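You operate a simulated robot arm through the tools that you are given. There is no shell and no other tool. Be economical: measure what you need, move in short steps, check, and stop when the job is done.

You are at the controls of a simulated robot arm. One attempt, no reset.

TASK
Turn off the grey plate, let it cool, and switch off all three sockets.
Fine: both knobs to 0; wait till its red lamp is dark; leave the hot block and the blue plate's knobs.

Only the result counts: the job must be done as asked and must still hold three seconds after the hand-in. Knocking over, shifting, dropping, spilling or breaking anything else fails it.

THE ROBOT
A 6-joint arm with a two-finger parallel gripper, fixed in place. Base frame: the origin is at the foot of the arm, x ahead of it, y to its left, z up. Lengths are in cm, angles in rad, forces in N, time in s.
With the tool pointing down near the work surface it reaches from about 10 to 38 cm from the base axis. Its first joint turns from -1.152 to 1.152 rad. Payload 1.57 kg.
Tool frame: the origin (TCP) lies between the finger pads and is the grasp point; the fingertips stand 3 cm ahead of it; z points along the fingers, y is the line along which they close. The gripper opens to 8 cm. The fingers are 1.7 cm wide and 1.2 cm thick; the gripper's body (4 by 8.2 cm) begins 8 cm behind the TCP.
Orientation is that of the tool frame in the base frame, as a unit quaternion [x, y, z, w]. With the fingers straight down and closing along the base's y, the tool's x points along the base's -x, its y along +y and its z along -z.

THE INTERFACE
- The arm moves only by the tool move_arm. Its argument "motion" is a list that holds one entry, the list of rows, each a list of 7 numbers: the finger opening in cm, from 0 to 8, then the shift along the tool's x, y, z in cm, then the turn, a rotation vector about the tool's x, y, z in degrees. In form: [[[hand, x, y, z, rx, ry, rz], ...]]. A call has 1 to 12 rows; each row is the pose to reach, as a shift and turn from the pose commanded when the call began, along the tool's axes at that moment. Each row takes 0.2 s and may step no farther than 5 cm and 0.15 rad from the row before; otherwise, or with a gripper value out of range, the whole call is refused. A pose out of reach is approached as far as the arm can. The call stops where the force on the tool passes 40 N (or 10 N more than at its start, if that is more) or the arm is blocked; 0.2 s more then pass. Each finger travels about 15.3 cm/s and halts on what it meets, pressing with about 43 N; the grip force reading is that of the motor and also rises with nothing between the fingers. The clock runs only during rows and for 0.2 s after the last one: add rows that repeat a pose to give the fingers time. It gives the time, the measured TCP pose, the force on the tool (base axes), the opening and the grip force at its end, in the units of the frame above (readings bear some noise), with the torque about the TCP (base axes, N m) and any sound that the robot's microphone picked up.
- Cameras (640 x 400 px; columns grow to the right, rows downward): "scene" is fixed at [7.49, -33.75, 39.57]; the picture's right is [0.63, -0.78, 0.00], its down [-0.55, -0.44, -0.71] and it looks along [0.55, 0.45, -0.71] (base axes); focal length 214 px, centre (320, 200). "wrist" rides on the gripper at [7.2, -0.6, -12.2] in the tool frame; the picture's right is [0.09, 1.00, 0.00], its down [-0.84, 0.08, -0.54] and it looks along [-0.54, 0.05, 0.84] (tool axes); focal length 238 px, centre (320, 200). There is no depth. A picture from a camera that has moved, and an enlarged one, comes with that camera's place and axes in the base frame and with its lens. The place of the scene camera against the robot may be out by one fixed shift of up to 2.5 cm in any direction.
- get_image(camera): a new picture of that camera. It takes no simulated time.
- zoom(camera, box): a new picture of the part [left, top, right, bottom] of that camera's present view, enlarged. It takes no simulated time.
- sign_off(): hands the job in; it is judged then, once.

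Go step by step. Nothing tells you positions but the pictures and the camera data: compare them with the known pose of the tool, close in by small moves and look again before you grip or let go. The budget is 120 turns and 76 pictures, counting those below and the enlarged ones. Unless the task says otherwise, let go and move clear before handing in, and close with one line.

The tools are called after "Call:" by a JSON object that holds its "method" and its "body". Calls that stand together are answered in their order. move_arm: Moves the arm, as the interface text tells. Its arguments: {"type":"object","properties":{"motion":{"type":"array"}},"required":["motion"]} The other tools are called the same way: get_image (camera) takes a picture; zoom (camera, box) takes an enlarged picture of a part of a camera's view; sign_off () hands the job in.

At the start:

```text
time_s: 0.0
tcp_pos: [18.42, -13.56, 29.32]
orientation: [0.0, 1.0, 0.0, -0.001]
wrist_force: [-0.2, -0.3, -0.1]
ft_torque: [0.02, 0.0, -0.02]
finger_gap: 8.01
grasp_force: 0.1
```

scene: 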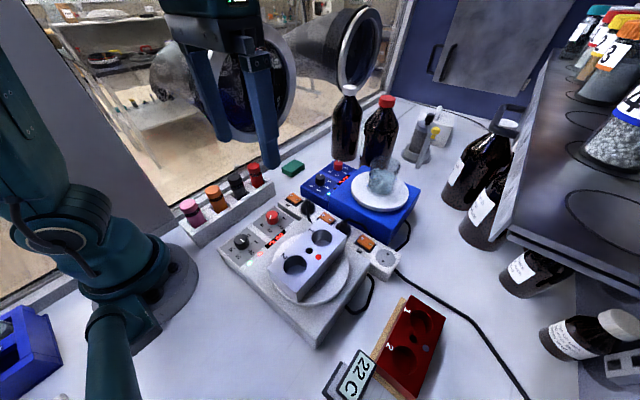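
wrist: 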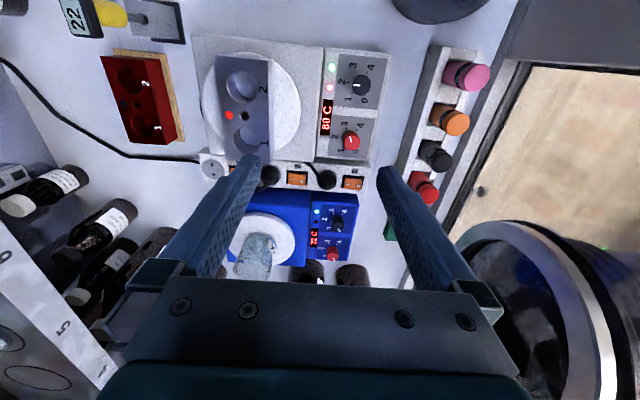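

I see the grey plate with a block on it, two knobs (black and red), and a power strip with orange switches behind it. I'll enlarge the relevant regions first.

Call:
{"method": "zoom", "body": {"camera": "wrist", "box": [300, 40, 400, 200]}}

Call:
{"method": "zoom", "body": {"camera": "scene", "box": [210, 150, 420, 300]}}

Call:
{"method": "zoom", "body": {"camera": "wrist", "box": [190, 130, 380, 260]}}

```text
2.50 times, centred on (350, 120) of wrist
camera zoom: at [11.27, -14.33, 41.51], right [-0.09, 1.0, 0.0], down [0.84, 0.08, 0.54], along [0.54, 0.05, -0.84], focal length 596 px, centre (245, 400)
```

zoom: 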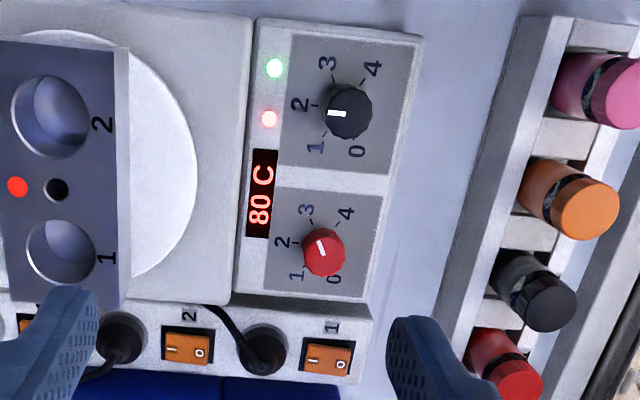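

```text
2.67 times, centred on (315, 225) of scene
camera zoom: at [7.49, -33.75, 39.57], right [0.63, -0.78, 0.0], down [-0.55, -0.44, -0.71], along [0.55, 0.45, -0.71], focal length 572 px, centre (333, 133)
```

zoom: 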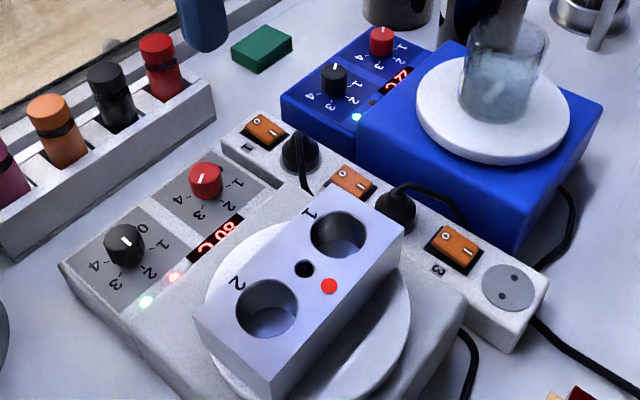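

```text
3.08 times, centred on (285, 195) of wrist
camera zoom: at [11.27, -14.33, 41.51], right [-0.09, 1.0, 0.0], down [0.84, 0.08, 0.54], along [0.54, 0.05, -0.84], focal length 733 px, centre (428, 215)
```

zoom: 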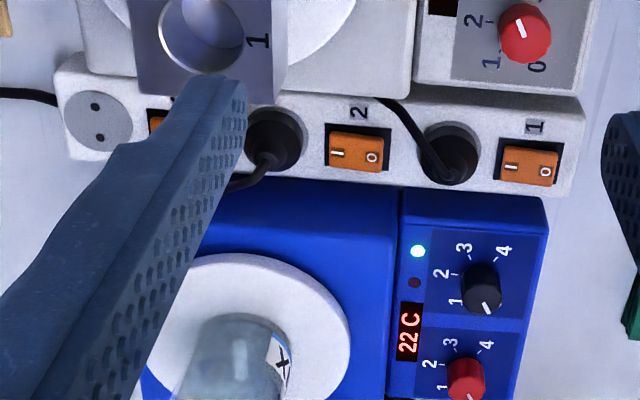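

The grey plate's knobs read about 2 (black) and 3 (red). I take the red knob to be near (22.5,-8.6) and the black near (15,-8.7). I'll move closer for a second view to get their heights.

Call:
{"method": "move_arm", "body": {"motion": [[[8, -0.5, 1.6, 3.5, 0, 0, 0], [8, -1, 3.2, 7, 0, 0, 0], [8, -1.5, 4.9, 10.5, 0, 0, 0], [8, -1.5, 4.9, 10.5, 0, 0, 0]]]}}

Call:
{"method": "get_image", "body": {"camera": "wrist"}}

```text
time_s: 1.0
tcp_pos: [20.02, -8.68, 18.71]
orientation: [0.001, 1.0, 0.0, 0.0]
wrist_force: [0.3, 0.6, -0.8]
ft_torque: [0.02, 0.0, 0.0]
finger_gap: 8.0
grasp_force: 0.0
```

```text
70 pictures are left
camera wrist: at [12.78, -9.35, 30.91], right [-0.09, 1.0, 0.0], down [0.84, 0.08, 0.54], along [0.54, 0.05, -0.84], focal length 238 px, centre (320, 200)
```

wrist: 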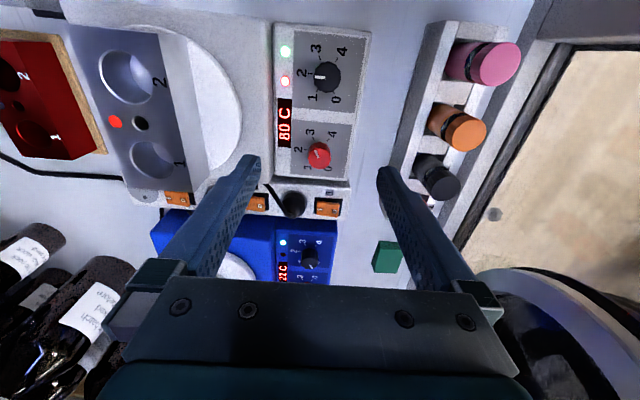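

Call:
{"method": "zoom", "body": {"camera": "wrist", "box": [260, 20, 380, 95]}}

Call:
{"method": "zoom", "body": {"camera": "wrist", "box": [260, 110, 380, 185]}}

Call:
{"method": "zoom", "body": {"camera": "wrist", "box": [150, 170, 350, 295]}}

```text
5.33 times, centred on (320, 58) of wrist
camera zoom: at [12.78, -9.35, 30.91], right [-0.09, 1.0, 0.0], down [0.84, 0.08, 0.54], along [0.54, 0.05, -0.84], focal length 1271 px, centre (320, 960)
```

zoom: 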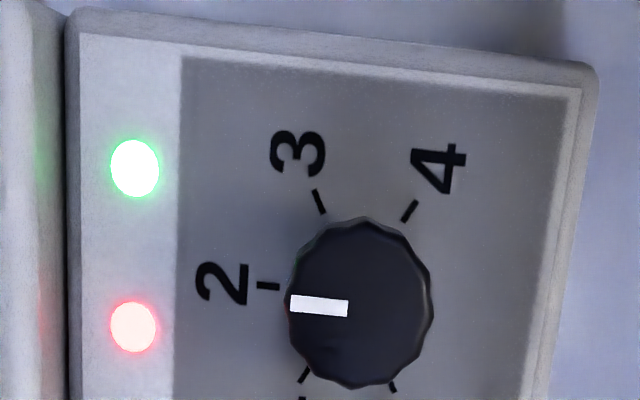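

```text
5.33 times, centred on (320, 148) of wrist
camera zoom: at [12.78, -9.35, 30.91], right [-0.09, 1.0, 0.0], down [0.84, 0.08, 0.54], along [0.54, 0.05, -0.84], focal length 1271 px, centre (320, 480)
```

zoom: 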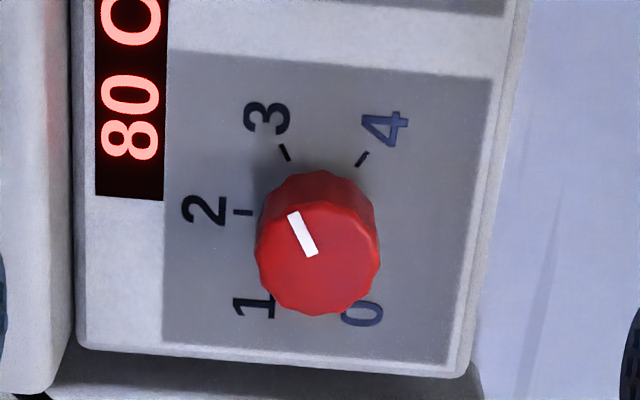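

```text
3.20 times, centred on (250, 232) of wrist
camera zoom: at [12.78, -9.35, 30.91], right [-0.09, 1.0, 0.0], down [0.84, 0.08, 0.54], along [0.54, 0.05, -0.84], focal length 763 px, centre (544, 96)
```

zoom: 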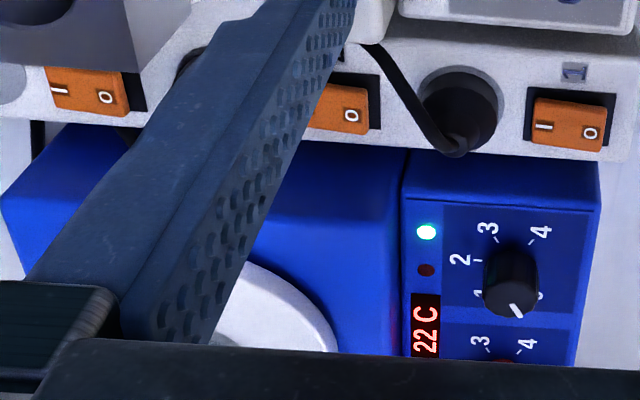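

From two views the red knob's cap is at about (22.65,-8.5,6.8), 2.45 cm wide and pointing at 3. The black one is at (15.0,-8.5,6.8), pointing at 2. Turning down is anticlockwise from above, 60° per mark. I'll go above the red knob with the gripper pre-turned by 45°.

Call:
{"method": "move_arm", "body": {"motion": [[[6, -0.5, 0, 1, 0, 0, 7.5], [5, -1, 0.1, 2, 0, 0, 15], [4.5, -1.5, 0.1, 3, 0, 0, 22.5], [4.5, -2, 0.15, 4, 0, 0, 30], [4.5, -2.3, 0.18, 5.2, 0, 0, 37.5], [4.5, -2.65, 0.18, 6.7, 0, 0, 45], [4.5, -2.65, 0.18, 6.7, 0, 0, 45]]]}}

Call:
{"method": "get_image", "body": {"camera": "wrist"}}

Call:
{"method": "zoom", "body": {"camera": "scene", "box": [200, 150, 340, 260]}}

```text
time_s: 2.6
tcp_pos: [22.58, -8.5, 12.17]
orientation: [0.384, 0.923, 0.0, 0.0]
wrist_force: [-0.1, 0.2, -0.4]
ft_torque: [0.0, 0.02, 0.0]
finger_gap: 4.52
grasp_force: 0.0
```

```text
66 pictures are left
camera wrist: at [17.08, -3.96, 24.27], right [0.64, 0.77, 0.0], down [0.65, -0.54, 0.54], along [0.42, -0.35, -0.84], focal length 238 px, centre (320, 200)
```

wrist: 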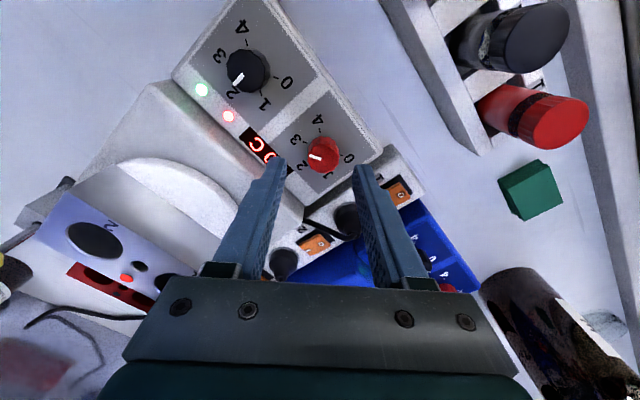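

```text
3.64 times, centred on (270, 205) of scene
camera zoom: at [7.49, -33.75, 39.57], right [0.63, -0.78, 0.0], down [-0.55, -0.44, -0.71], along [0.55, 0.45, -0.71], focal length 780 px, centre (502, 182)
```

zoom: 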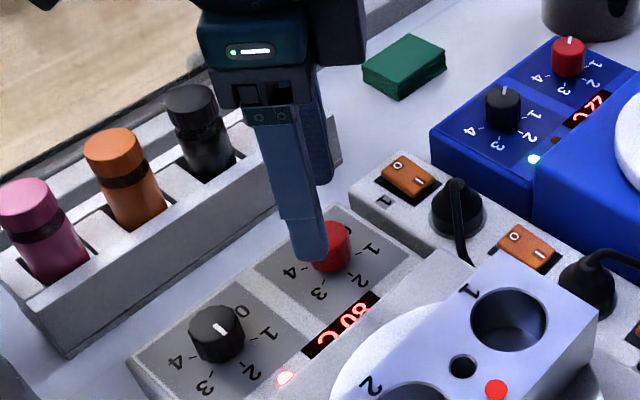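

The gripper is centred over the red knob within a few millimetres. I'll descend to fingertip height 5.7 with force watching.

Call:
{"method": "move_arm", "body": {"motion": [[[4.5, 0, 0, 1, 0, 0, 0], [4.5, 0, 0, 2, 0, 0, 0], [4.5, 0, 0, 3, 0, 0, 0], [4.5, 0, 0, 3.5, 0, 0, 0], [4.5, 0, 0, 3.5, 0, 0, 0]]]}}

Call:
{"method": "zoom", "body": {"camera": "wrist", "box": [220, 80, 420, 205]}}

Call:
{"method": "zoom", "body": {"camera": "scene", "box": [220, 180, 320, 250]}}

```text
time_s: 3.8
tcp_pos: [22.74, -8.55, 8.56]
orientation: [0.382, 0.924, 0.0, 0.0]
wrist_force: [0.0, 0.4, 0.5]
ft_torque: [0.01, 0.01, -0.01]
finger_gap: 4.49
grasp_force: 0.1
```

```text
3.20 times, centred on (320, 142) of wrist
camera zoom: at [17.06, -3.93, 20.78], right [0.64, 0.77, 0.0], down [0.65, -0.54, 0.54], along [0.42, -0.35, -0.84], focal length 763 px, centre (320, 384)
```

zoom: 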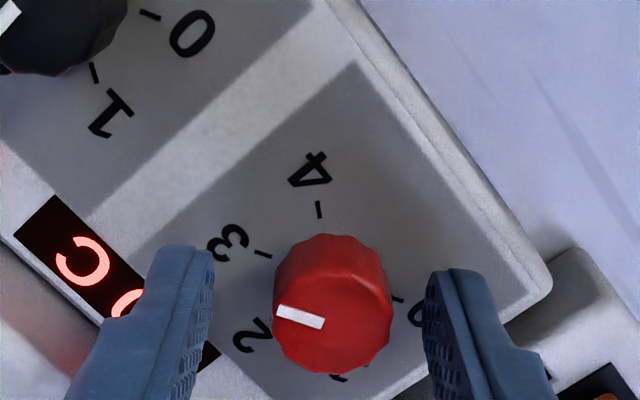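

```text
5.71 times, centred on (270, 215) of scene
camera zoom: at [7.49, -33.75, 39.57], right [0.63, -0.78, 0.0], down [-0.55, -0.44, -0.71], along [0.55, 0.45, -0.71], focal length 1226 px, centre (606, 114)
```

zoom: 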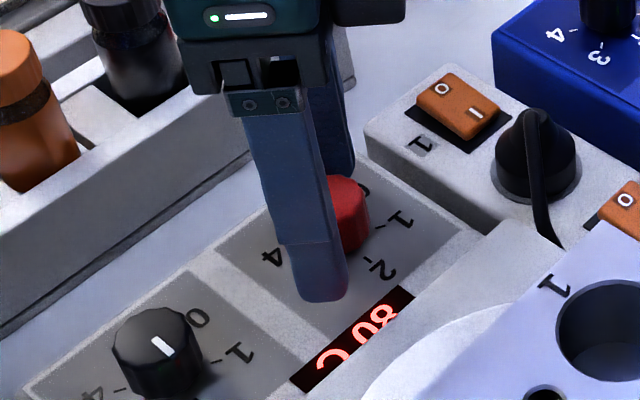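

The fingers straddle the red knob with no contact. I'll shift 2 mm to centre it and close.

Call:
{"method": "move_arm", "body": {"motion": [[[4.5, 0.1, 0.1, 0, 0, 0, 0], [2, 0.1, 0.1, 0, 0, 0, 0], [2, 0.1, 0.1, 0, 0, 0, 0]]]}}

```text
time_s: 4.6
tcp_pos: [22.7, -8.42, 8.5]
orientation: [0.383, 0.924, 0.001, 0.0]
wrist_force: [6.0, 5.8, -2.7]
ft_torque: [0.05, -0.13, 0.0]
finger_gap: 2.74
grasp_force: 4.0
```

One pad touches slightly before the other; the tool should shift slightly along its +y. I'll do that and squeeze fully.

Call:
{"method": "move_arm", "body": {"motion": [[[2, 0, 0.1, 0, 0, 0, 0], [2, 0, 0.1, 0, 0, 0, 0], [2, 0, 0.1, 0, 0, 0, 0]]]}}

```text
time_s: 5.4
tcp_pos: [22.71, -8.32, 8.54]
orientation: [0.383, 0.924, 0.0, 0.0]
wrist_force: [5.4, 5.1, -1.6]
ft_torque: [0.08, -0.12, 0.02]
finger_gap: 2.63
grasp_force: 3.9
```

The reading still shows a side force, so I'll command a tighter closing and see how it settles.

Call:
{"method": "move_arm", "body": {"motion": [[[1, 0, 0.1, 0, 0, 0, 0], [0.5, 0, 0.1, 0, 0, 0, 0], [0.5, 0, 0.1, 0, 0, 0, 0]]]}}

Call:
{"method": "zoom", "body": {"camera": "wrist", "box": [220, 80, 420, 205]}}

```text
time_s: 6.2
tcp_pos: [22.8, -8.28, 8.64]
orientation: [0.383, 0.924, -0.001, 0.0]
wrist_force: [-0.4, -0.5, 10.1]
ft_torque: [0.09, -0.26, 0.02]
finger_gap: 2.46
grasp_force: 36.7
```

```text
3.20 times, centred on (320, 142) of wrist
camera zoom: at [17.19, -3.7, 20.8], right [0.64, 0.77, 0.0], down [0.65, -0.54, 0.54], along [0.42, -0.35, -0.84], focal length 763 px, centre (320, 384)
```

zoom: 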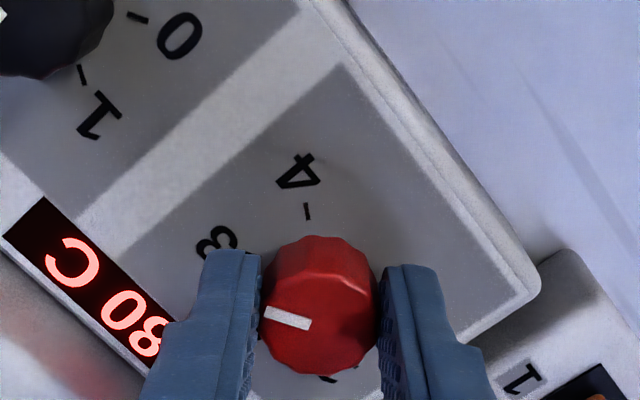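

The grip is firm at 2.46 cm, with the side force gone. Now I'll turn 90° anticlockwise.

Call:
{"method": "move_arm", "body": {"motion": [[[0.5, 0, 0, 0, 0, 0, -7.5], [0.5, 0, 0, 0, 0, 0, -15], [0.5, 0, 0, 0, 0, 0, -22.5], [0.5, 0, 0, 0, 0, 0, -30], [0.5, 0, 0, 0, 0, 0, -37.5], [0.5, 0, 0, 0, 0, 0, -45], [0.5, 0, 0, 0, 0, 0, -52.5], [0.5, 0, 0, 0, 0, 0, -60], [0.5, 0, 0, 0, 0, 0, -67.5], [0.5, 0, 0, 0, 0, 0, -75], [0.5, 0, 0, 0, 0, 0, -82.5], [0.5, 0, 0, 0, 0, 0, -90]]]}}

Call:
{"method": "get_image", "body": {"camera": "wrist"}}

```text
time_s: 8.8
tcp_pos: [22.87, -8.32, 8.66]
orientation: [-0.384, 0.923, -0.002, 0.003]
wrist_force: [15.1, -18.2, 2.4]
ft_torque: [-0.39, -0.27, 0.03]
finger_gap: 2.57
grasp_force: 11.8
```

```text
61 pictures are left
camera wrist: at [18.26, -13.89, 20.86], right [-0.77, 0.64, -0.01], down [0.53, 0.65, 0.54], along [0.35, 0.42, -0.84], focal length 238 px, centre (320, 200)
```

wrist: 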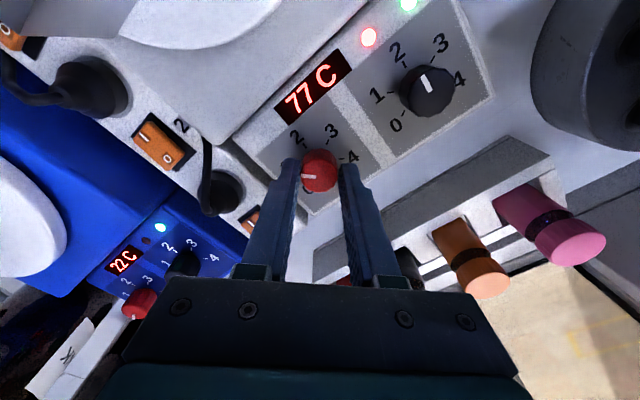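

The knob turned and the display falls (77 C). I'll release, turn the gripper back around the knob, and re-centre a little.

Call:
{"method": "move_arm", "body": {"motion": [[[4.4, 0, 0, 0, 0, 0, 0], [4.4, 0, -0.1, 0, 0, 0, 8], [4.4, 0, -0.1, 0, 0, 0, 16], [4.4, 0, -0.1, 0, 0, 0, 24], [4.4, 0, -0.1, 0, 0, 0, 32], [4.4, 0, -0.1, 0, 0, 0, 40], [4.4, 0, -0.1, 0, 0, 0, 48], [4.4, 0, -0.1, 0, 0, 0, 56], [4.4, 0, -0.1, 0, 0, 0, 64], [4.4, 0, -0.1, 0, 0, 0, 72], [4.4, 0, -0.1, 0, 0, 0, 80], [4.4, 0, -0.1, 0, 0, 0, 88]]]}}

Call:
{"method": "zoom", "body": {"camera": "wrist", "box": [220, 80, 420, 205]}}

```text
time_s: 11.4
tcp_pos: [22.88, -8.26, 8.62]
orientation: [0.368, 0.93, 0.0, 0.0]
wrist_force: [0.3, 0.8, -0.4]
ft_torque: [0.01, 0.03, -0.01]
finger_gap: 4.4
grasp_force: 0.1
```

```text
3.20 times, centred on (320, 142) of wrist
camera zoom: at [17.15, -3.94, 20.82], right [0.61, 0.79, 0.0], down [0.66, -0.52, 0.54], along [0.43, -0.33, -0.84], focal length 763 px, centre (320, 384)
```

zoom: 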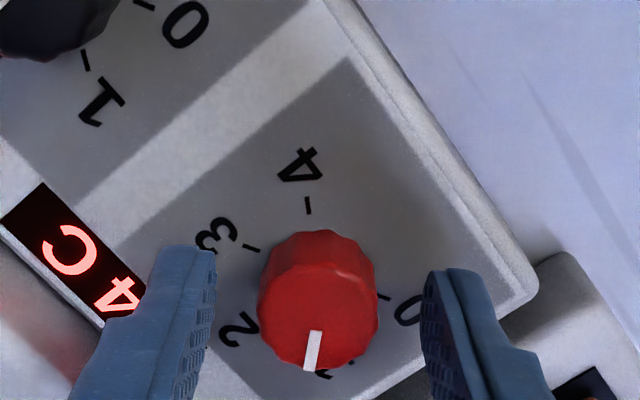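

The knob now points between 1 and 2 and sits midway between the fingers. I'll close on it again.

Call:
{"method": "move_arm", "body": {"motion": [[[2.5, 0, 0, 0, 0, 0, 0], [1, 0, 0, 0, 0, 0, 0], [0.5, 0, 0, 0, 0, 0, 0], [0.5, 0, 0, 0, 0, 0, 0]]]}}

```text
time_s: 12.4
tcp_pos: [22.84, -8.38, 8.66]
orientation: [0.367, 0.93, -0.001, -0.001]
wrist_force: [-4.3, -4.8, 3.0]
ft_torque: [-0.09, 0.01, 0.01]
finger_gap: 2.44
grasp_force: 36.3
```

Call:
{"method": "move_arm", "body": {"motion": [[[0.5, 0, 0, 0, 0, 0, -8], [0.5, -0.05, 0, 0, 0, 0, -16], [0.5, -0.05, 0, 0, 0, 0, -24], [0.5, -0.1, 0, 0, 0, 0, -32], [0.5, -0.1, 0, 0, 0, 0, -40], [0.5, -0.1, 0, 0, 0, 0, -48], [0.5, -0.1, 0, 0, 0, 0, -56], [0.5, -0.1, 0, 0, 0, 0, -64], [0.5, -0.1, 0, 0, 0, 0, -72], [0.5, -0.1, 0, 0, 0, 0, -80], [0.5, -0.1, 0, 0, 0, 0, -80]]]}}

Call:
{"method": "zoom", "body": {"camera": "wrist", "box": [220, 80, 420, 205]}}

```text
time_s: 14.8
tcp_pos: [22.87, -8.47, 8.68]
orientation: [-0.318, 0.948, -0.001, 0.0]
wrist_force: [-10.7, -16.7, 8.5]
ft_torque: [-0.54, 0.66, -0.2]
finger_gap: 2.44
grasp_force: 35.8
```

```text
3.20 times, centred on (320, 142) of wrist
camera zoom: at [17.58, -13.33, 20.8], right [-0.68, 0.74, 0.0], down [0.62, 0.57, 0.54], along [0.4, 0.36, -0.84], focal length 763 px, centre (320, 384)
```

zoom: 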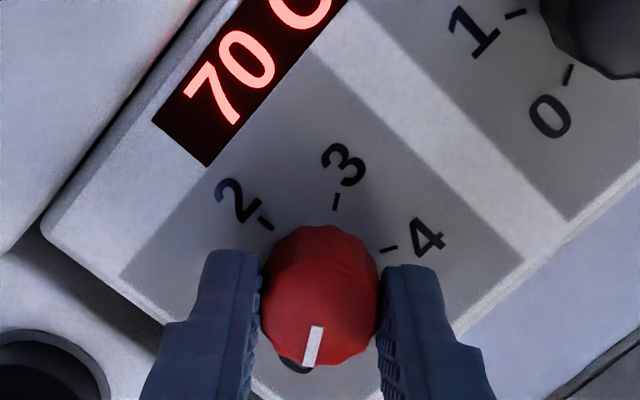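

The pointer now lies opposite the 3 mark, which is 0, and a torque suggests the end stop. I'll release, rise, and check.

Call:
{"method": "move_arm", "body": {"motion": [[[4.4, 0, 0, 0, 0, 0, 0], [4.4, 0, 0, 0, 0, 0, 0], [4.4, 0, 0, -2, 0, 0, 0], [4.4, 0, 0, -5, 0, 0, 0], [4.4, 0, 0, -5, 0, 0, 0]]]}}

Call:
{"method": "zoom", "body": {"camera": "wrist", "box": [240, 80, 440, 205]}}

```text
time_s: 16.0
tcp_pos: [22.89, -8.38, 13.71]
orientation: [-0.318, 0.948, 0.001, 0.0]
wrist_force: [-0.1, 0.0, 0.0]
ft_torque: [0.0, -0.01, 0.03]
finger_gap: 4.41
grasp_force: 0.0
```

```text
3.20 times, centred on (340, 142) of wrist
camera zoom: at [17.54, -13.28, 25.81], right [-0.67, 0.74, 0.0], down [0.62, 0.57, 0.54], along [0.4, 0.36, -0.84], focal length 763 px, centre (256, 384)
```

zoom: 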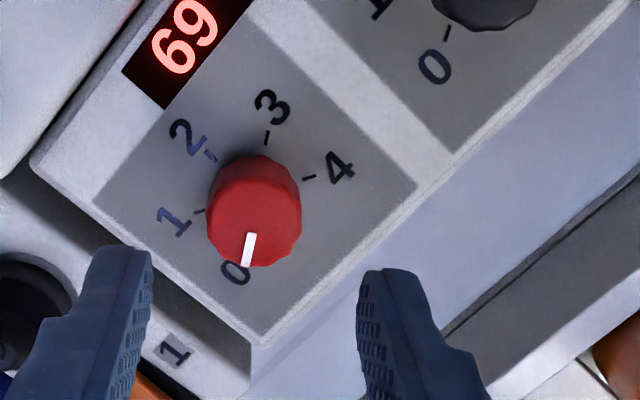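

Red is exactly at 0. Next I'll go above the black knob at about (15.2,-8.35) with the gripper turned to +55°.

Call:
{"method": "move_arm", "body": {"motion": [[[4.4, 1.0, 0.8, 0, 0, 0, 7.7], [4.4, 2, 1.5, 0, 0, 0, 15.4], [4.4, 3, 2.3, 0, 0, 0, 23], [4.4, 4, 3.1, 0, 0, 0, 30.7], [4.4, 5, 3.8, 0, 0, 0, 38.4], [4.4, 6.14, 4.64, 0, 0, 0, 46], [4.4, 6.14, 4.64, 0, 0, 0, 53.7], [4.4, 6.14, 4.64, 0, 0, 0, 61.4], [4.4, 6.14, 4.64, 0, 0, 0, 69], [4.4, 6.14, 4.64, 0, 0, 0, 76.7], [4.4, 6.14, 4.64, 0, 0, 0, 84.4], [4.4, 6.14, 4.64, 0, 0, 0, 92]]]}}

Call:
{"method": "get_image", "body": {"camera": "wrist"}}

Call:
{"method": "get_image", "body": {"camera": "scene"}}

```text
time_s: 18.6
tcp_pos: [15.2, -8.33, 13.62]
orientation: [0.463, 0.886, -0.001, 0.0]
wrist_force: [0.6, -0.5, 0.0]
ft_torque: [-0.02, -0.03, -0.04]
finger_gap: 4.41
grasp_force: 0.1
```

```text
57 pictures are left
camera wrist: at [10.56, -2.89, 25.79], right [0.77, 0.64, 0.0], down [0.54, -0.64, 0.54], along [0.35, -0.41, -0.84], focal length 238 px, centre (320, 200)
```

wrist: 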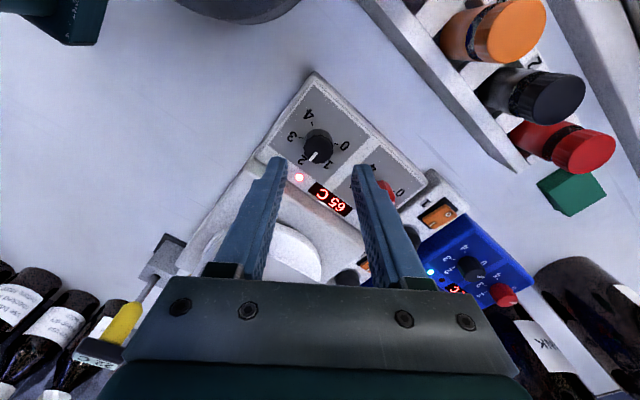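

```text
56 pictures are left
```

scene: 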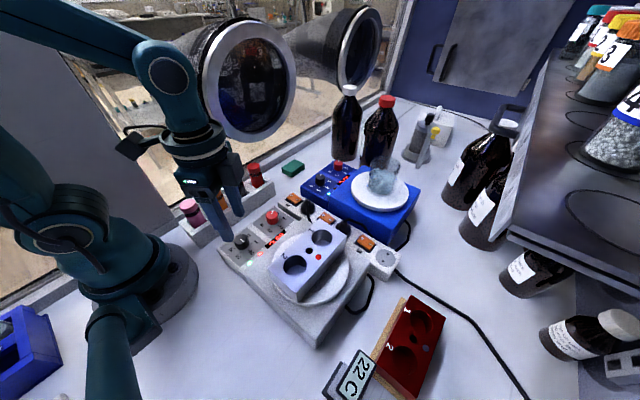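

Aligned over the black knob, clear of the rack. I'll descend.

Call:
{"method": "move_arm", "body": {"motion": [[[4.4, 0, 0, 1.5, 0, 0, 0], [4.4, 0, 0, 3, 0, 0, 0], [4.4, 0, 0, 4.2, 0, 0, 0], [4.4, 0, 0, 5, 0, 0, 0], [4.4, 0, 0, 5, 0, 0, 0]]]}}

Call:
{"method": "zoom", "body": {"camera": "wrist", "box": [220, 80, 420, 205]}}

```text
time_s: 19.8
tcp_pos: [15.3, -8.46, 8.54]
orientation: [0.462, 0.887, 0.0, 0.0]
wrist_force: [0.4, -0.7, 0.5]
ft_torque: [0.0, 0.0, -0.02]
finger_gap: 4.4
grasp_force: 0.1
```

```text
3.20 times, centred on (320, 142) of wrist
camera zoom: at [10.55, -2.96, 20.79], right [0.76, 0.65, 0.0], down [0.54, -0.64, 0.54], along [0.35, -0.41, -0.84], focal length 763 px, centre (320, 384)
```

zoom: 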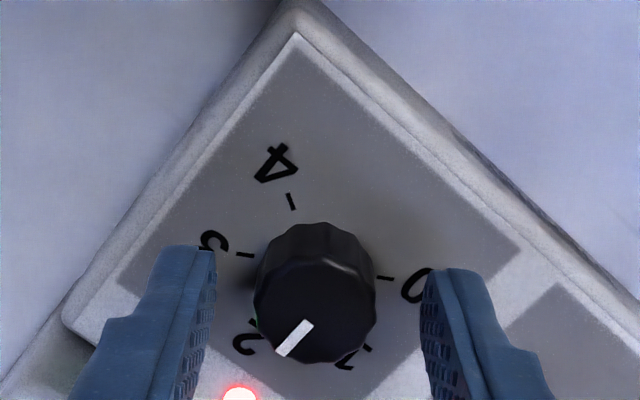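

Well centred; I'll close on it.

Call:
{"method": "move_arm", "body": {"motion": [[[2.5, 0, -0.05, 0, 0, 0, 0], [1, 0, -0.05, 0, 0, 0, 0], [0.5, 0, -0.05, 0, 0, 0, 0], [0.5, 0, -0.05, 0, 0, 0, 0]]]}}

```text
time_s: 20.8
tcp_pos: [15.11, -8.55, 8.7]
orientation: [0.462, 0.887, 0.0, 0.0]
wrist_force: [-8.2, -12.2, -4.2]
ft_torque: [-0.13, -0.07, 0.01]
finger_gap: 2.48
grasp_force: 36.4
```

Call:
{"method": "move_arm", "body": {"motion": [[[0.5, 0, -0.1, 0, 0, 0, 0], [0.5, 0, -0.1, 0, 0, 0, -8], [0.5, 0, -0.1, 0, 0, 0, -16], [0.5, 0, -0.1, 0, 0, 0, -24], [0.5, 0, -0.1, 0, 0, 0, -32], [0.5, 0, -0.1, 0, 0, 0, -40], [0.5, 0, -0.1, 0, 0, 0, -48], [0.5, 0, -0.1, 0, 0, 0, -55], [0.5, 0, -0.1, 0, 0, 0, -60]]]}}

Call:
{"method": "zoom", "body": {"camera": "wrist", "box": [220, 80, 420, 205]}}

```text
time_s: 22.8
tcp_pos: [15.04, -8.47, 8.58]
orientation: [-0.043, 0.999, 0.0, 0.001]
wrist_force: [15.6, 16.8, -24.3]
ft_torque: [-0.03, -0.01, 0.0]
finger_gap: 2.46
grasp_force: 36.5
```

```text
3.20 times, centred on (320, 142) of wrist
camera zoom: at [8.01, -9.79, 20.82], right [-0.18, 0.98, 0.0], down [0.83, 0.15, 0.54], along [0.53, 0.1, -0.84], focal length 763 px, centre (320, 384)
```

zoom: 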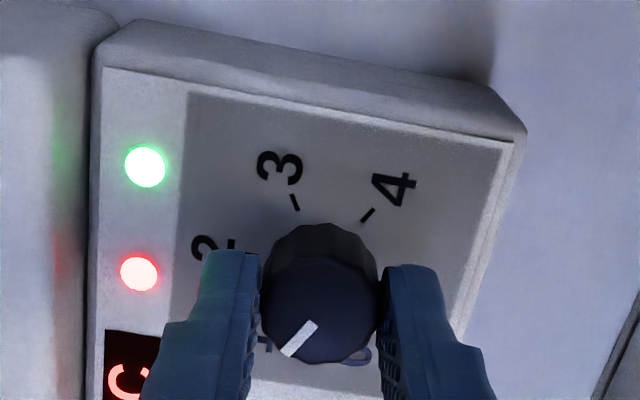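

About at 1. Residual forces have built up, so I'll relieve them with a small shift and continue turning.

Call:
{"method": "move_arm", "body": {"motion": [[[0.5, -0.12, 0.15, 0.2, 0, 0, 0], [0.5, -0.12, 0.15, 0.2, 0, 0, -4]]]}}

```text
time_s: 23.4
tcp_pos: [15.07, -8.37, 8.53]
orientation: [-0.08, 0.997, -0.002, 0.0]
wrist_force: [-7.9, -15.0, 30.9]
ft_torque: [-0.14, 0.29, 0.0]
finger_gap: 2.47
grasp_force: 36.5
```

Call:
{"method": "move_arm", "body": {"motion": [[[0.5, 0.05, -0.08, -0.11, 0, 0, -6], [0.5, 0.05, -0.08, -0.11, 0, 0, -12], [0.5, 0.05, -0.08, -0.11, 0, 0, -20], [0.5, 0.05, -0.08, -0.11, 0, 0, -28], [0.5, 0.05, -0.08, -0.11, 0, 0, -36], [0.5, 0.05, -0.08, -0.11, 0, 0, -44], [0.5, 0.05, -0.08, -0.11, 0, 0, -50], [0.5, 0.05, -0.08, -0.11, 0, 0, -55]]]}}

Call:
{"method": "zoom", "body": {"camera": "wrist", "box": [220, 80, 420, 205]}}

```text
time_s: 25.2
tcp_pos: [15.14, -8.41, 8.57]
orientation: [-0.53, 0.848, 0.001, 0.0]
wrist_force: [1.8, -3.1, -19.8]
ft_torque: [-0.53, -0.18, -0.36]
finger_gap: 2.45
grasp_force: 36.5
```

```text
3.20 times, centred on (320, 142) of wrist
camera zoom: at [12.58, -15.2, 20.71], right [-0.94, 0.35, 0.0], down [0.3, 0.79, 0.54], along [0.19, 0.51, -0.84], focal length 763 px, centre (320, 384)
```

zoom: 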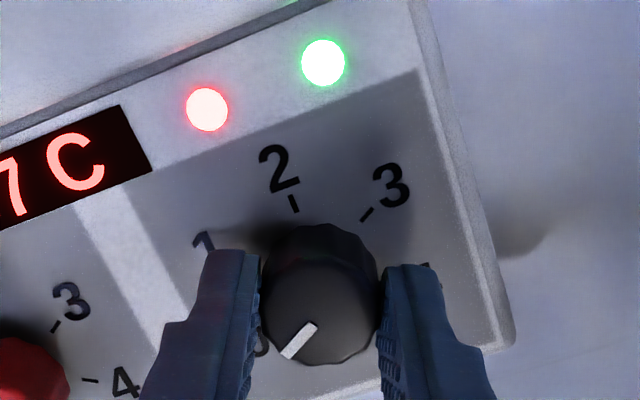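

The pointer is opposite 3, i.e. at 0. I'll release, rise and verify.

Call:
{"method": "move_arm", "body": {"motion": [[[4.4, 0, 0, 0, 0, 0, 0], [4.4, 0, 0, 0, 0, 0, 0], [4.4, 0, 0, -2, 0, 0, 0], [4.4, 0, 0, -5, 0, 0, 0], [4.4, 0, 0, -9, 0, 0, 0], [4.4, 0, 0, -9, 0, 0, 0]]]}}

Call:
{"method": "get_image", "body": {"camera": "wrist"}}

Call:
{"method": "zoom", "body": {"camera": "wrist", "box": [240, 80, 440, 205]}}

```text
time_s: 26.6
tcp_pos: [15.14, -8.3, 17.69]
orientation: [-0.53, 0.848, 0.0, 0.001]
wrist_force: [0.4, 0.0, -0.2]
ft_torque: [0.0, -0.04, -0.01]
finger_gap: 4.38
grasp_force: 0.1
```

```text
52 pictures are left
camera wrist: at [12.61, -15.22, 29.82], right [-0.94, 0.35, 0.0], down [0.3, 0.79, 0.54], along [0.19, 0.51, -0.84], focal length 238 px, centre (320, 200)
```

wrist: 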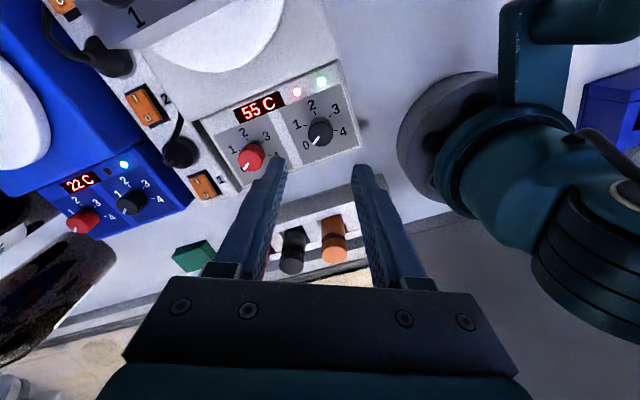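

```text
3.20 times, centred on (340, 142) of wrist
camera zoom: at [12.61, -15.22, 29.82], right [-0.94, 0.35, 0.0], down [0.3, 0.79, 0.54], along [0.19, 0.51, -0.84], focal length 763 px, centre (256, 384)
```

zoom: 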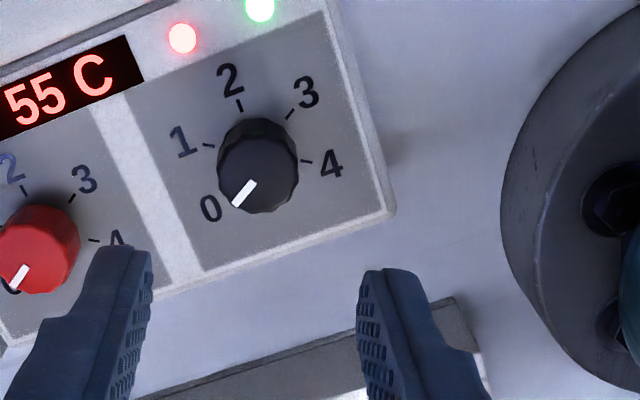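

Both grey-plate knobs are at 0 and it is cooling (55 C, red lamp still lit). Meanwhile I'll turn the gripper square and move up to view the three switches.

Call:
{"method": "move_arm", "body": {"motion": [[[4, 0.3, -0.8, -0.7, 0, 0, 7.1], [3, 0.7, -1.6, -1.4, 0, 0, 14.2], [2, 1, -2.4, -2.1, 0, 0, 21.3], [1, 1.3, -3.2, -2.8, 0, 0, 28.4], [0, 1.7, -4, -3.5, 0, 0, 35.5], [0, 2, -4.8, -4.2, 0, 0, 42.6], [0, 2.4, -5.6, -4.9, 0, 0, 49.7], [0, 2.7, -6.3, -5.6, 0, 0, 56.8], [0, 2.98, -6.9, -6.3, 0, 0, 64], [0, 2.98, -6.9, -6.3, 0, 0, 64]]]}}

Call:
{"method": "get_image", "body": {"camera": "wrist"}}

Call:
{"method": "zoom", "body": {"camera": "scene", "box": [280, 180, 420, 285]}}

```text
time_s: 28.8
tcp_pos: [20.05, -14.11, 23.85]
orientation: [0.002, 1.0, 0.0, 0.0]
wrist_force: [0.2, -0.1, -0.1]
ft_torque: [-0.01, -0.03, -0.03]
finger_gap: 0.0
grasp_force: 21.4
```

```text
50 pictures are left
camera wrist: at [12.87, -14.83, 36.01], right [-0.09, 1.0, 0.0], down [0.84, 0.08, 0.54], along [0.54, 0.05, -0.84], focal length 238 px, centre (320, 200)
```

wrist: 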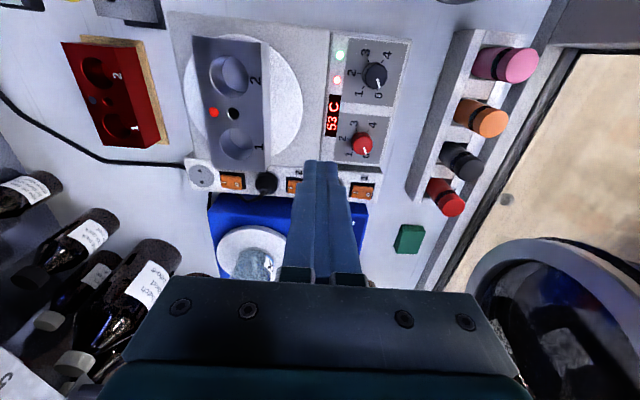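

```text
3.81 times, centred on (350, 232) of scene
camera zoom: at [7.49, -33.75, 39.57], right [0.63, -0.78, 0.0], down [-0.55, -0.44, -0.71], along [0.55, 0.45, -0.71], focal length 817 px, centre (206, 76)
```

zoom: 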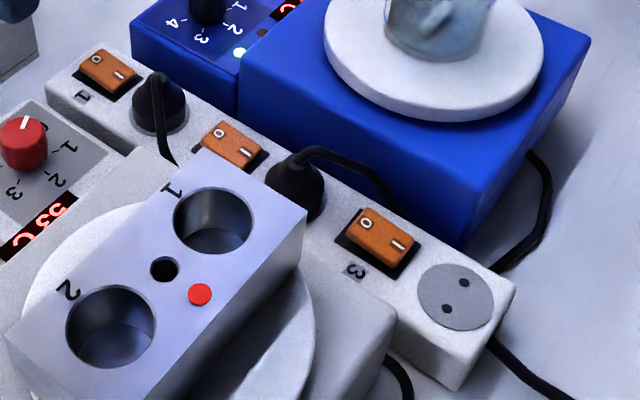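

Call:
{"method": "zoom", "body": {"camera": "wrist", "box": [180, 150, 300, 225]}}

Call:
{"method": "zoom", "body": {"camera": "wrist", "box": [280, 150, 400, 225]}}

Call:
{"method": "zoom", "body": {"camera": "scene", "box": [355, 225, 405, 260]}}

```text
5.33 times, centred on (240, 188) of wrist
camera zoom: at [12.87, -14.83, 36.01], right [-0.09, 1.0, 0.0], down [0.84, 0.08, 0.54], along [0.54, 0.05, -0.84], focal length 1271 px, centre (747, 267)
```

zoom: 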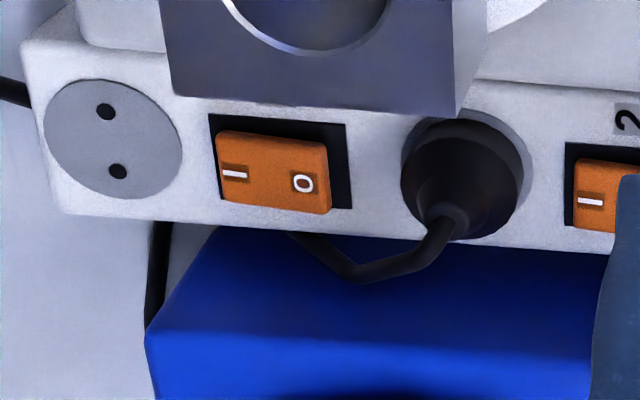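

```text
5.33 times, centred on (340, 188) of wrist
camera zoom: at [12.87, -14.83, 36.01], right [-0.09, 1.0, 0.0], down [0.84, 0.08, 0.54], along [0.54, 0.05, -0.84], focal length 1271 px, centre (213, 267)
```

zoom: 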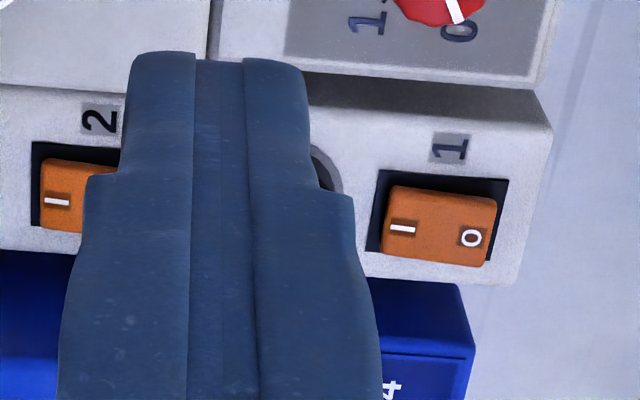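

```text
11.43 times, centred on (380, 242) of scene
camera zoom: at [7.49, -33.75, 39.57], right [0.63, -0.78, 0.0], down [-0.55, -0.44, -0.71], along [0.55, 0.45, -0.71], focal length 2451 px, centre (-366, -286)
```

zoom: 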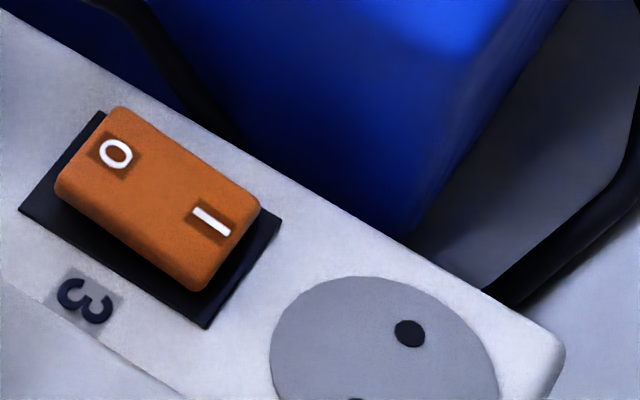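

All three rockers are at I, with the 0 end (+y side) raised. The 0 labels sit at about x≈31.4, z≈4.6, y≈-5.6, -15.7 and -25.7. I'll move above switch 1 without touching and wait there for the lamp.

Call:
{"method": "move_arm", "body": {"motion": [[[0, -2.3, 1.8, 2, 0, 0, 0], [0, -4.6, 3.6, 4, 0, 0, 0], [0, -6.9, 5.4, 6, 0, 0, 0], [0, -9.2, 7.2, 8, 0, 0, 0], [0, -11.4, 8.7, 10, 0, 0, 0], [0, -11.4, 8.7, 10, 0, 0, 0], [0, -11.4, 8.7, 10, 0, 0, 0], [0, -11.4, 8.7, 10, 0, 0, 0], [0, -11.4, 8.7, 10, 0, 0, 0], [0, -11.4, 8.7, 10, 0, 0, 0], [0, -11.4, 8.7, 10, 0, 0, 0], [0, -11.4, 8.7, 10, 0, 0, 0]]]}}

Call:
{"method": "get_image", "body": {"camera": "wrist"}}

Call:
{"method": "get_image", "body": {"camera": "scene"}}

```text
time_s: 31.4
tcp_pos: [31.5, -5.29, 13.8]
orientation: [0.0, 1.0, 0.001, 0.001]
wrist_force: [0.4, 0.8, 0.1]
ft_torque: [0.0, 0.01, 0.0]
finger_gap: 0.0
grasp_force: 21.0
```

```text
45 pictures are left
camera wrist: at [24.19, -6.12, 25.98], right [-0.09, 1.0, 0.0], down [0.84, 0.08, 0.54], along [0.54, 0.05, -0.84], focal length 238 px, centre (320, 200)
```

wrist: 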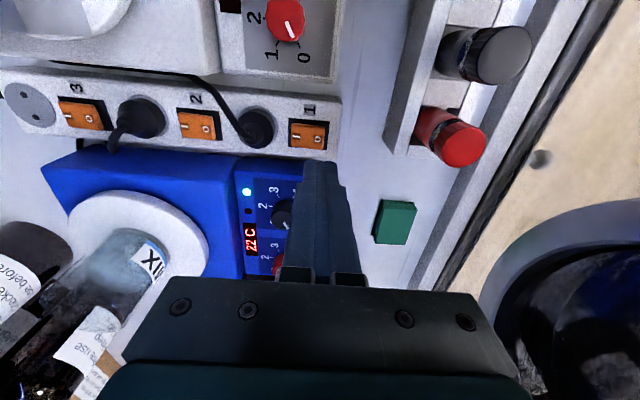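

```text
44 pictures are left
```

scene: 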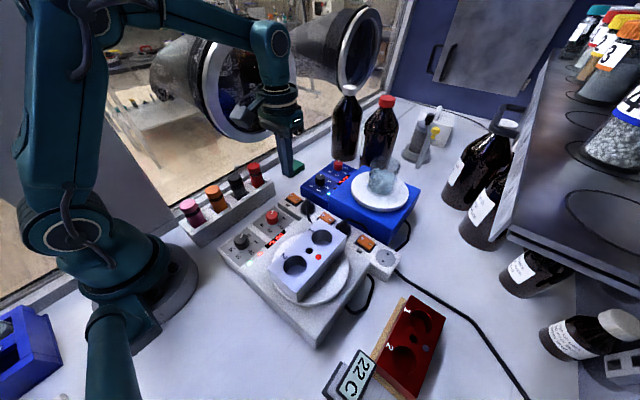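

The switch 1 label is confirmed at about (31.55,-5.4,4.4). I'll wait here for cooling.

Call:
{"method": "move_arm", "body": {"motion": [[[0, 0, 0, 0, 0, 0, 0], [0, 0, 0, 0, 0, 0, 0], [0, 0, 0, 0, 0, 0, 0], [0, 0, 0, 0, 0, 0, 0], [0, 0, 0, 0, 0, 0, 0], [0, 0, 0, 0, 0, 0, 0], [0, 0, 0, 0, 0, 0, 0], [0, 0, 0, 0, 0, 0, 0], [0, 0, 0, 0, 0, 0, 0], [0, 0, 0, 0, 0, 0, 0], [0, 0, 0, 0, 0, 0, 0], [0, 0, 0, 0, 0, 0, 0]]]}}

Call:
{"method": "move_arm", "body": {"motion": [[[0, 0, 0, 0, 0, 0, 0], [0, 0, 0, 0, 0, 0, 0], [0, 0, 0, 0, 0, 0, 0], [0, 0, 0, 0, 0, 0, 0], [0, 0, 0, 0, 0, 0, 0], [0, 0, 0, 0, 0, 0, 0], [0, 0, 0, 0, 0, 0, 0], [0, 0, 0, 0, 0, 0, 0], [0, 0, 0, 0, 0, 0, 0], [0, 0, 0, 0, 0, 0, 0], [0, 0, 0, 0, 0, 0, 0], [0, 0, 0, 0, 0, 0, 0]]]}}

Call:
{"method": "move_arm", "body": {"motion": [[[0, 0, 0, 0, 0, 0, 0], [0, 0, 0, 0, 0, 0, 0], [0, 0, 0, 0, 0, 0, 0], [0, 0, 0, 0, 0, 0, 0], [0, 0, 0, 0, 0, 0, 0], [0, 0, 0, 0, 0, 0, 0], [0, 0, 0, 0, 0, 0, 0], [0, 0, 0, 0, 0, 0, 0], [0, 0, 0, 0, 0, 0, 0], [0, 0, 0, 0, 0, 0, 0], [0, 0, 0, 0, 0, 0, 0], [0, 0, 0, 0, 0, 0, 0]]]}}

Call:
{"method": "move_arm", "body": {"motion": [[[0, 0, 0, 0, 0, 0, 0], [0, 0, 0, 0, 0, 0, 0], [0, 0, 0, 0, 0, 0, 0], [0, 0, 0, 0, 0, 0, 0], [0, 0, 0, 0, 0, 0, 0], [0, 0, 0, 0, 0, 0, 0], [0, 0, 0, 0, 0, 0, 0], [0, 0, 0, 0, 0, 0, 0], [0, 0, 0, 0, 0, 0, 0], [0, 0, 0, 0, 0, 0, 0], [0, 0, 0, 0, 0, 0, 0], [0, 0, 0, 0, 0, 0, 0]]]}}

Call:
{"method": "zoom", "body": {"camera": "scene", "box": [220, 200, 320, 270]}}

```text
time_s: 34.0
tcp_pos: [31.33, -5.27, 13.76]
orientation: [0.001, 1.0, 0.0, 0.0]
wrist_force: [0.2, -0.1, -0.3]
ft_torque: [-0.02, -0.01, 0.0]
finger_gap: 0.0
grasp_force: 21.2
```

```text
time_s: 36.6
tcp_pos: [31.37, -5.37, 13.68]
orientation: [0.0, 1.0, 0.0, -0.001]
wrist_force: [0.0, -1.3, -0.4]
ft_torque: [0.02, 0.01, -0.03]
finger_gap: 0.01
grasp_force: 21.2
```

```text
time_s: 39.2
tcp_pos: [31.39, -5.47, 13.82]
orientation: [0.0, 1.0, 0.0, 0.0]
wrist_force: [0.1, 0.0, -0.6]
ft_torque: [0.01, 0.02, 0.01]
finger_gap: 0.03
grasp_force: 21.7
```

```text
time_s: 41.8
tcp_pos: [31.32, -5.31, 13.79]
orientation: [0.0, 1.0, 0.0, 0.0]
wrist_force: [0.0, 0.5, -0.4]
ft_torque: [-0.01, -0.04, 0.02]
finger_gap: 0.03
grasp_force: 20.9
```

```text
5.71 times, centred on (270, 235) of scene
camera zoom: at [7.49, -33.75, 39.57], right [0.63, -0.78, 0.0], down [-0.55, -0.44, -0.71], along [0.55, 0.45, -0.71], focal length 1226 px, centre (606, 0)
```

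zoom: 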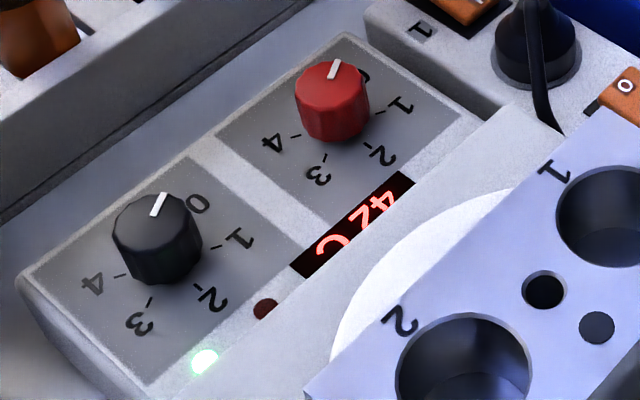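

The red lamp is dark at 42 C, as is the block's dot, and both knobs are at 0. Now I'll descend to just above the 0 end of switch 1.

Call:
{"method": "move_arm", "body": {"motion": [[[0, -0.15, 0.25, 2, 0, 0, 0], [0, -0.15, 0.25, 4, 0, 0, 0], [0, -0.15, 0.25, 5.3, 0, 0, 0], [0, -0.15, 0.25, 5.3, 0, 0, 0]]]}}

Call:
{"method": "zoom", "body": {"camera": "wrist", "box": [240, 80, 400, 205]}}

Call:
{"method": "zoom", "body": {"camera": "scene", "box": [260, 170, 340, 230]}}

```text
time_s: 42.8
tcp_pos: [31.68, -5.24, 8.5]
orientation: [0.001, 1.0, 0.001, 0.0]
wrist_force: [0.8, 0.7, -0.1]
ft_torque: [0.0, -0.01, -0.01]
finger_gap: 0.0
grasp_force: 21.4
```

```text
3.20 times, centred on (320, 142) of wrist
camera zoom: at [24.45, -5.92, 20.72], right [-0.09, 1.0, 0.0], down [0.84, 0.08, 0.54], along [0.54, 0.05, -0.84], focal length 763 px, centre (320, 384)
```

zoom: 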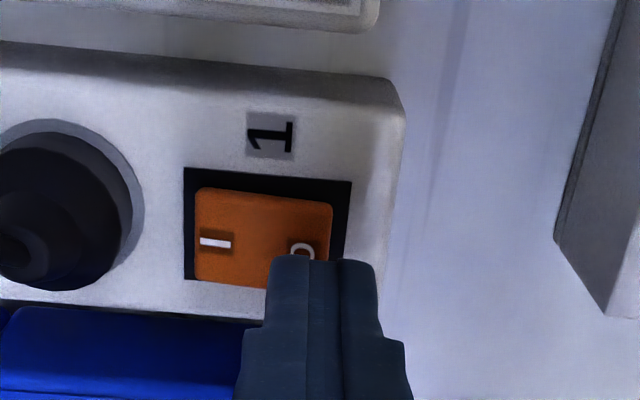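

```text
6.67 times, centred on (300, 200) of scene
camera zoom: at [7.49, -33.75, 39.57], right [0.63, -0.78, 0.0], down [-0.55, -0.44, -0.71], along [0.55, 0.45, -0.71], focal length 1430 px, centre (453, 200)
```

zoom: 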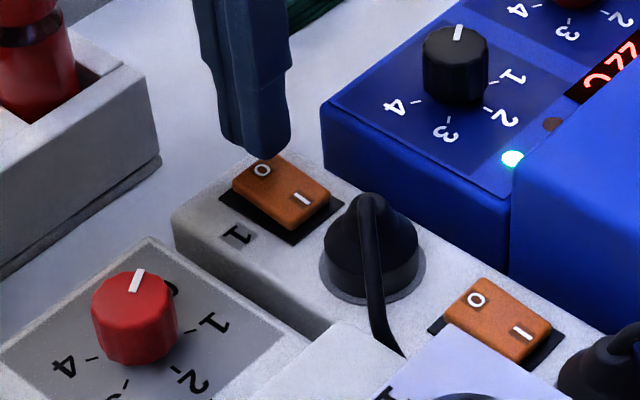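

The tip sits slightly far out over the 0 end. I'll shift 1 mm inward and 2 mm back, then press down in small steps until it clicks.

Call:
{"method": "move_arm", "body": {"motion": [[[0, 0.2, -0.1, 0, 0, 0, 0], [0, 0.2, -0.1, 0.3, 0, 0, 0], [0, 0.2, -0.1, 0.5, 0, 0, 0], [0, 0.2, -0.1, 0.7, 0, 0, 0], [0, 0.2, -0.1, 0.9, 0, 0, 0], [0, 0.2, -0.1, 1.1, 0, 0, 0]]]}}

Call:
{"method": "zoom", "body": {"camera": "scene", "box": [260, 170, 340, 230]}}

```text
time_s: 44.2
tcp_pos: [31.33, -5.12, 7.6]
orientation: [0.0, 1.0, 0.0, 0.001]
wrist_force: [-6.2, 8.1, 25.9]
ft_torque: [0.01, 0.18, -0.08]
finger_gap: 0.01
grasp_force: 20.9
```

```text
6.67 times, centred on (300, 200) of scene
camera zoom: at [7.48, -33.75, 39.58], right [0.63, -0.78, 0.0], down [-0.55, -0.44, -0.71], along [0.55, 0.45, -0.71], focal length 1430 px, centre (453, 200)
```

zoom: 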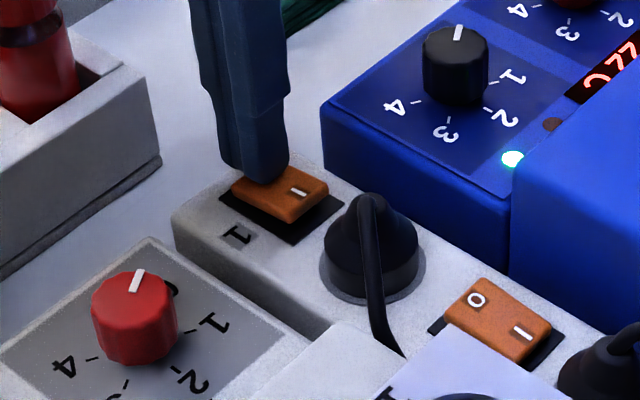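

The I end now appears raised. I'll lift and check.

Call:
{"method": "move_arm", "body": {"motion": [[[0, 0, 0, -1, 0, 0, 0], [0, 0, 0, -4, 0, 0, 0], [0, 0, 0, -6, 0, 0, 0], [0, 0, 0, -6, 0, 0, 0]]]}}

Call:
{"method": "zoom", "body": {"camera": "scene", "box": [260, 170, 340, 230]}}

Call:
{"method": "zoom", "body": {"camera": "wrist", "box": [160, 80, 360, 205]}}

```text
time_s: 45.2
tcp_pos: [31.4, -5.1, 13.47]
orientation: [0.0, 1.0, 0.0, 0.001]
wrist_force: [-0.7, -0.2, -0.1]
ft_torque: [-0.02, 0.0, 0.0]
finger_gap: 0.0
grasp_force: 21.5
```

```text
6.67 times, centred on (300, 200) of scene
camera zoom: at [7.49, -33.75, 39.57], right [0.63, -0.78, 0.0], down [-0.55, -0.44, -0.71], along [0.55, 0.45, -0.71], focal length 1430 px, centre (453, 200)
```

zoom: 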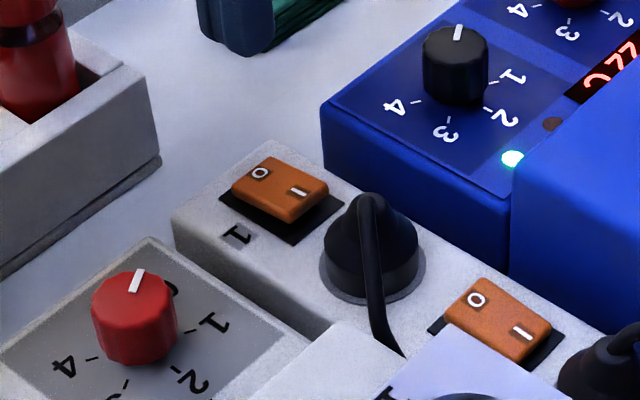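

```text
3.20 times, centred on (260, 142) of wrist
camera zoom: at [24.2, -5.96, 25.64], right [-0.09, 1.0, 0.0], down [0.84, 0.08, 0.54], along [0.54, 0.05, -0.84], focal length 763 px, centre (512, 384)
```

zoom: 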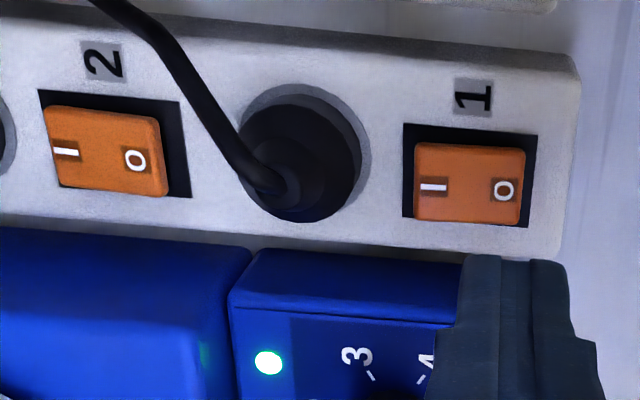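

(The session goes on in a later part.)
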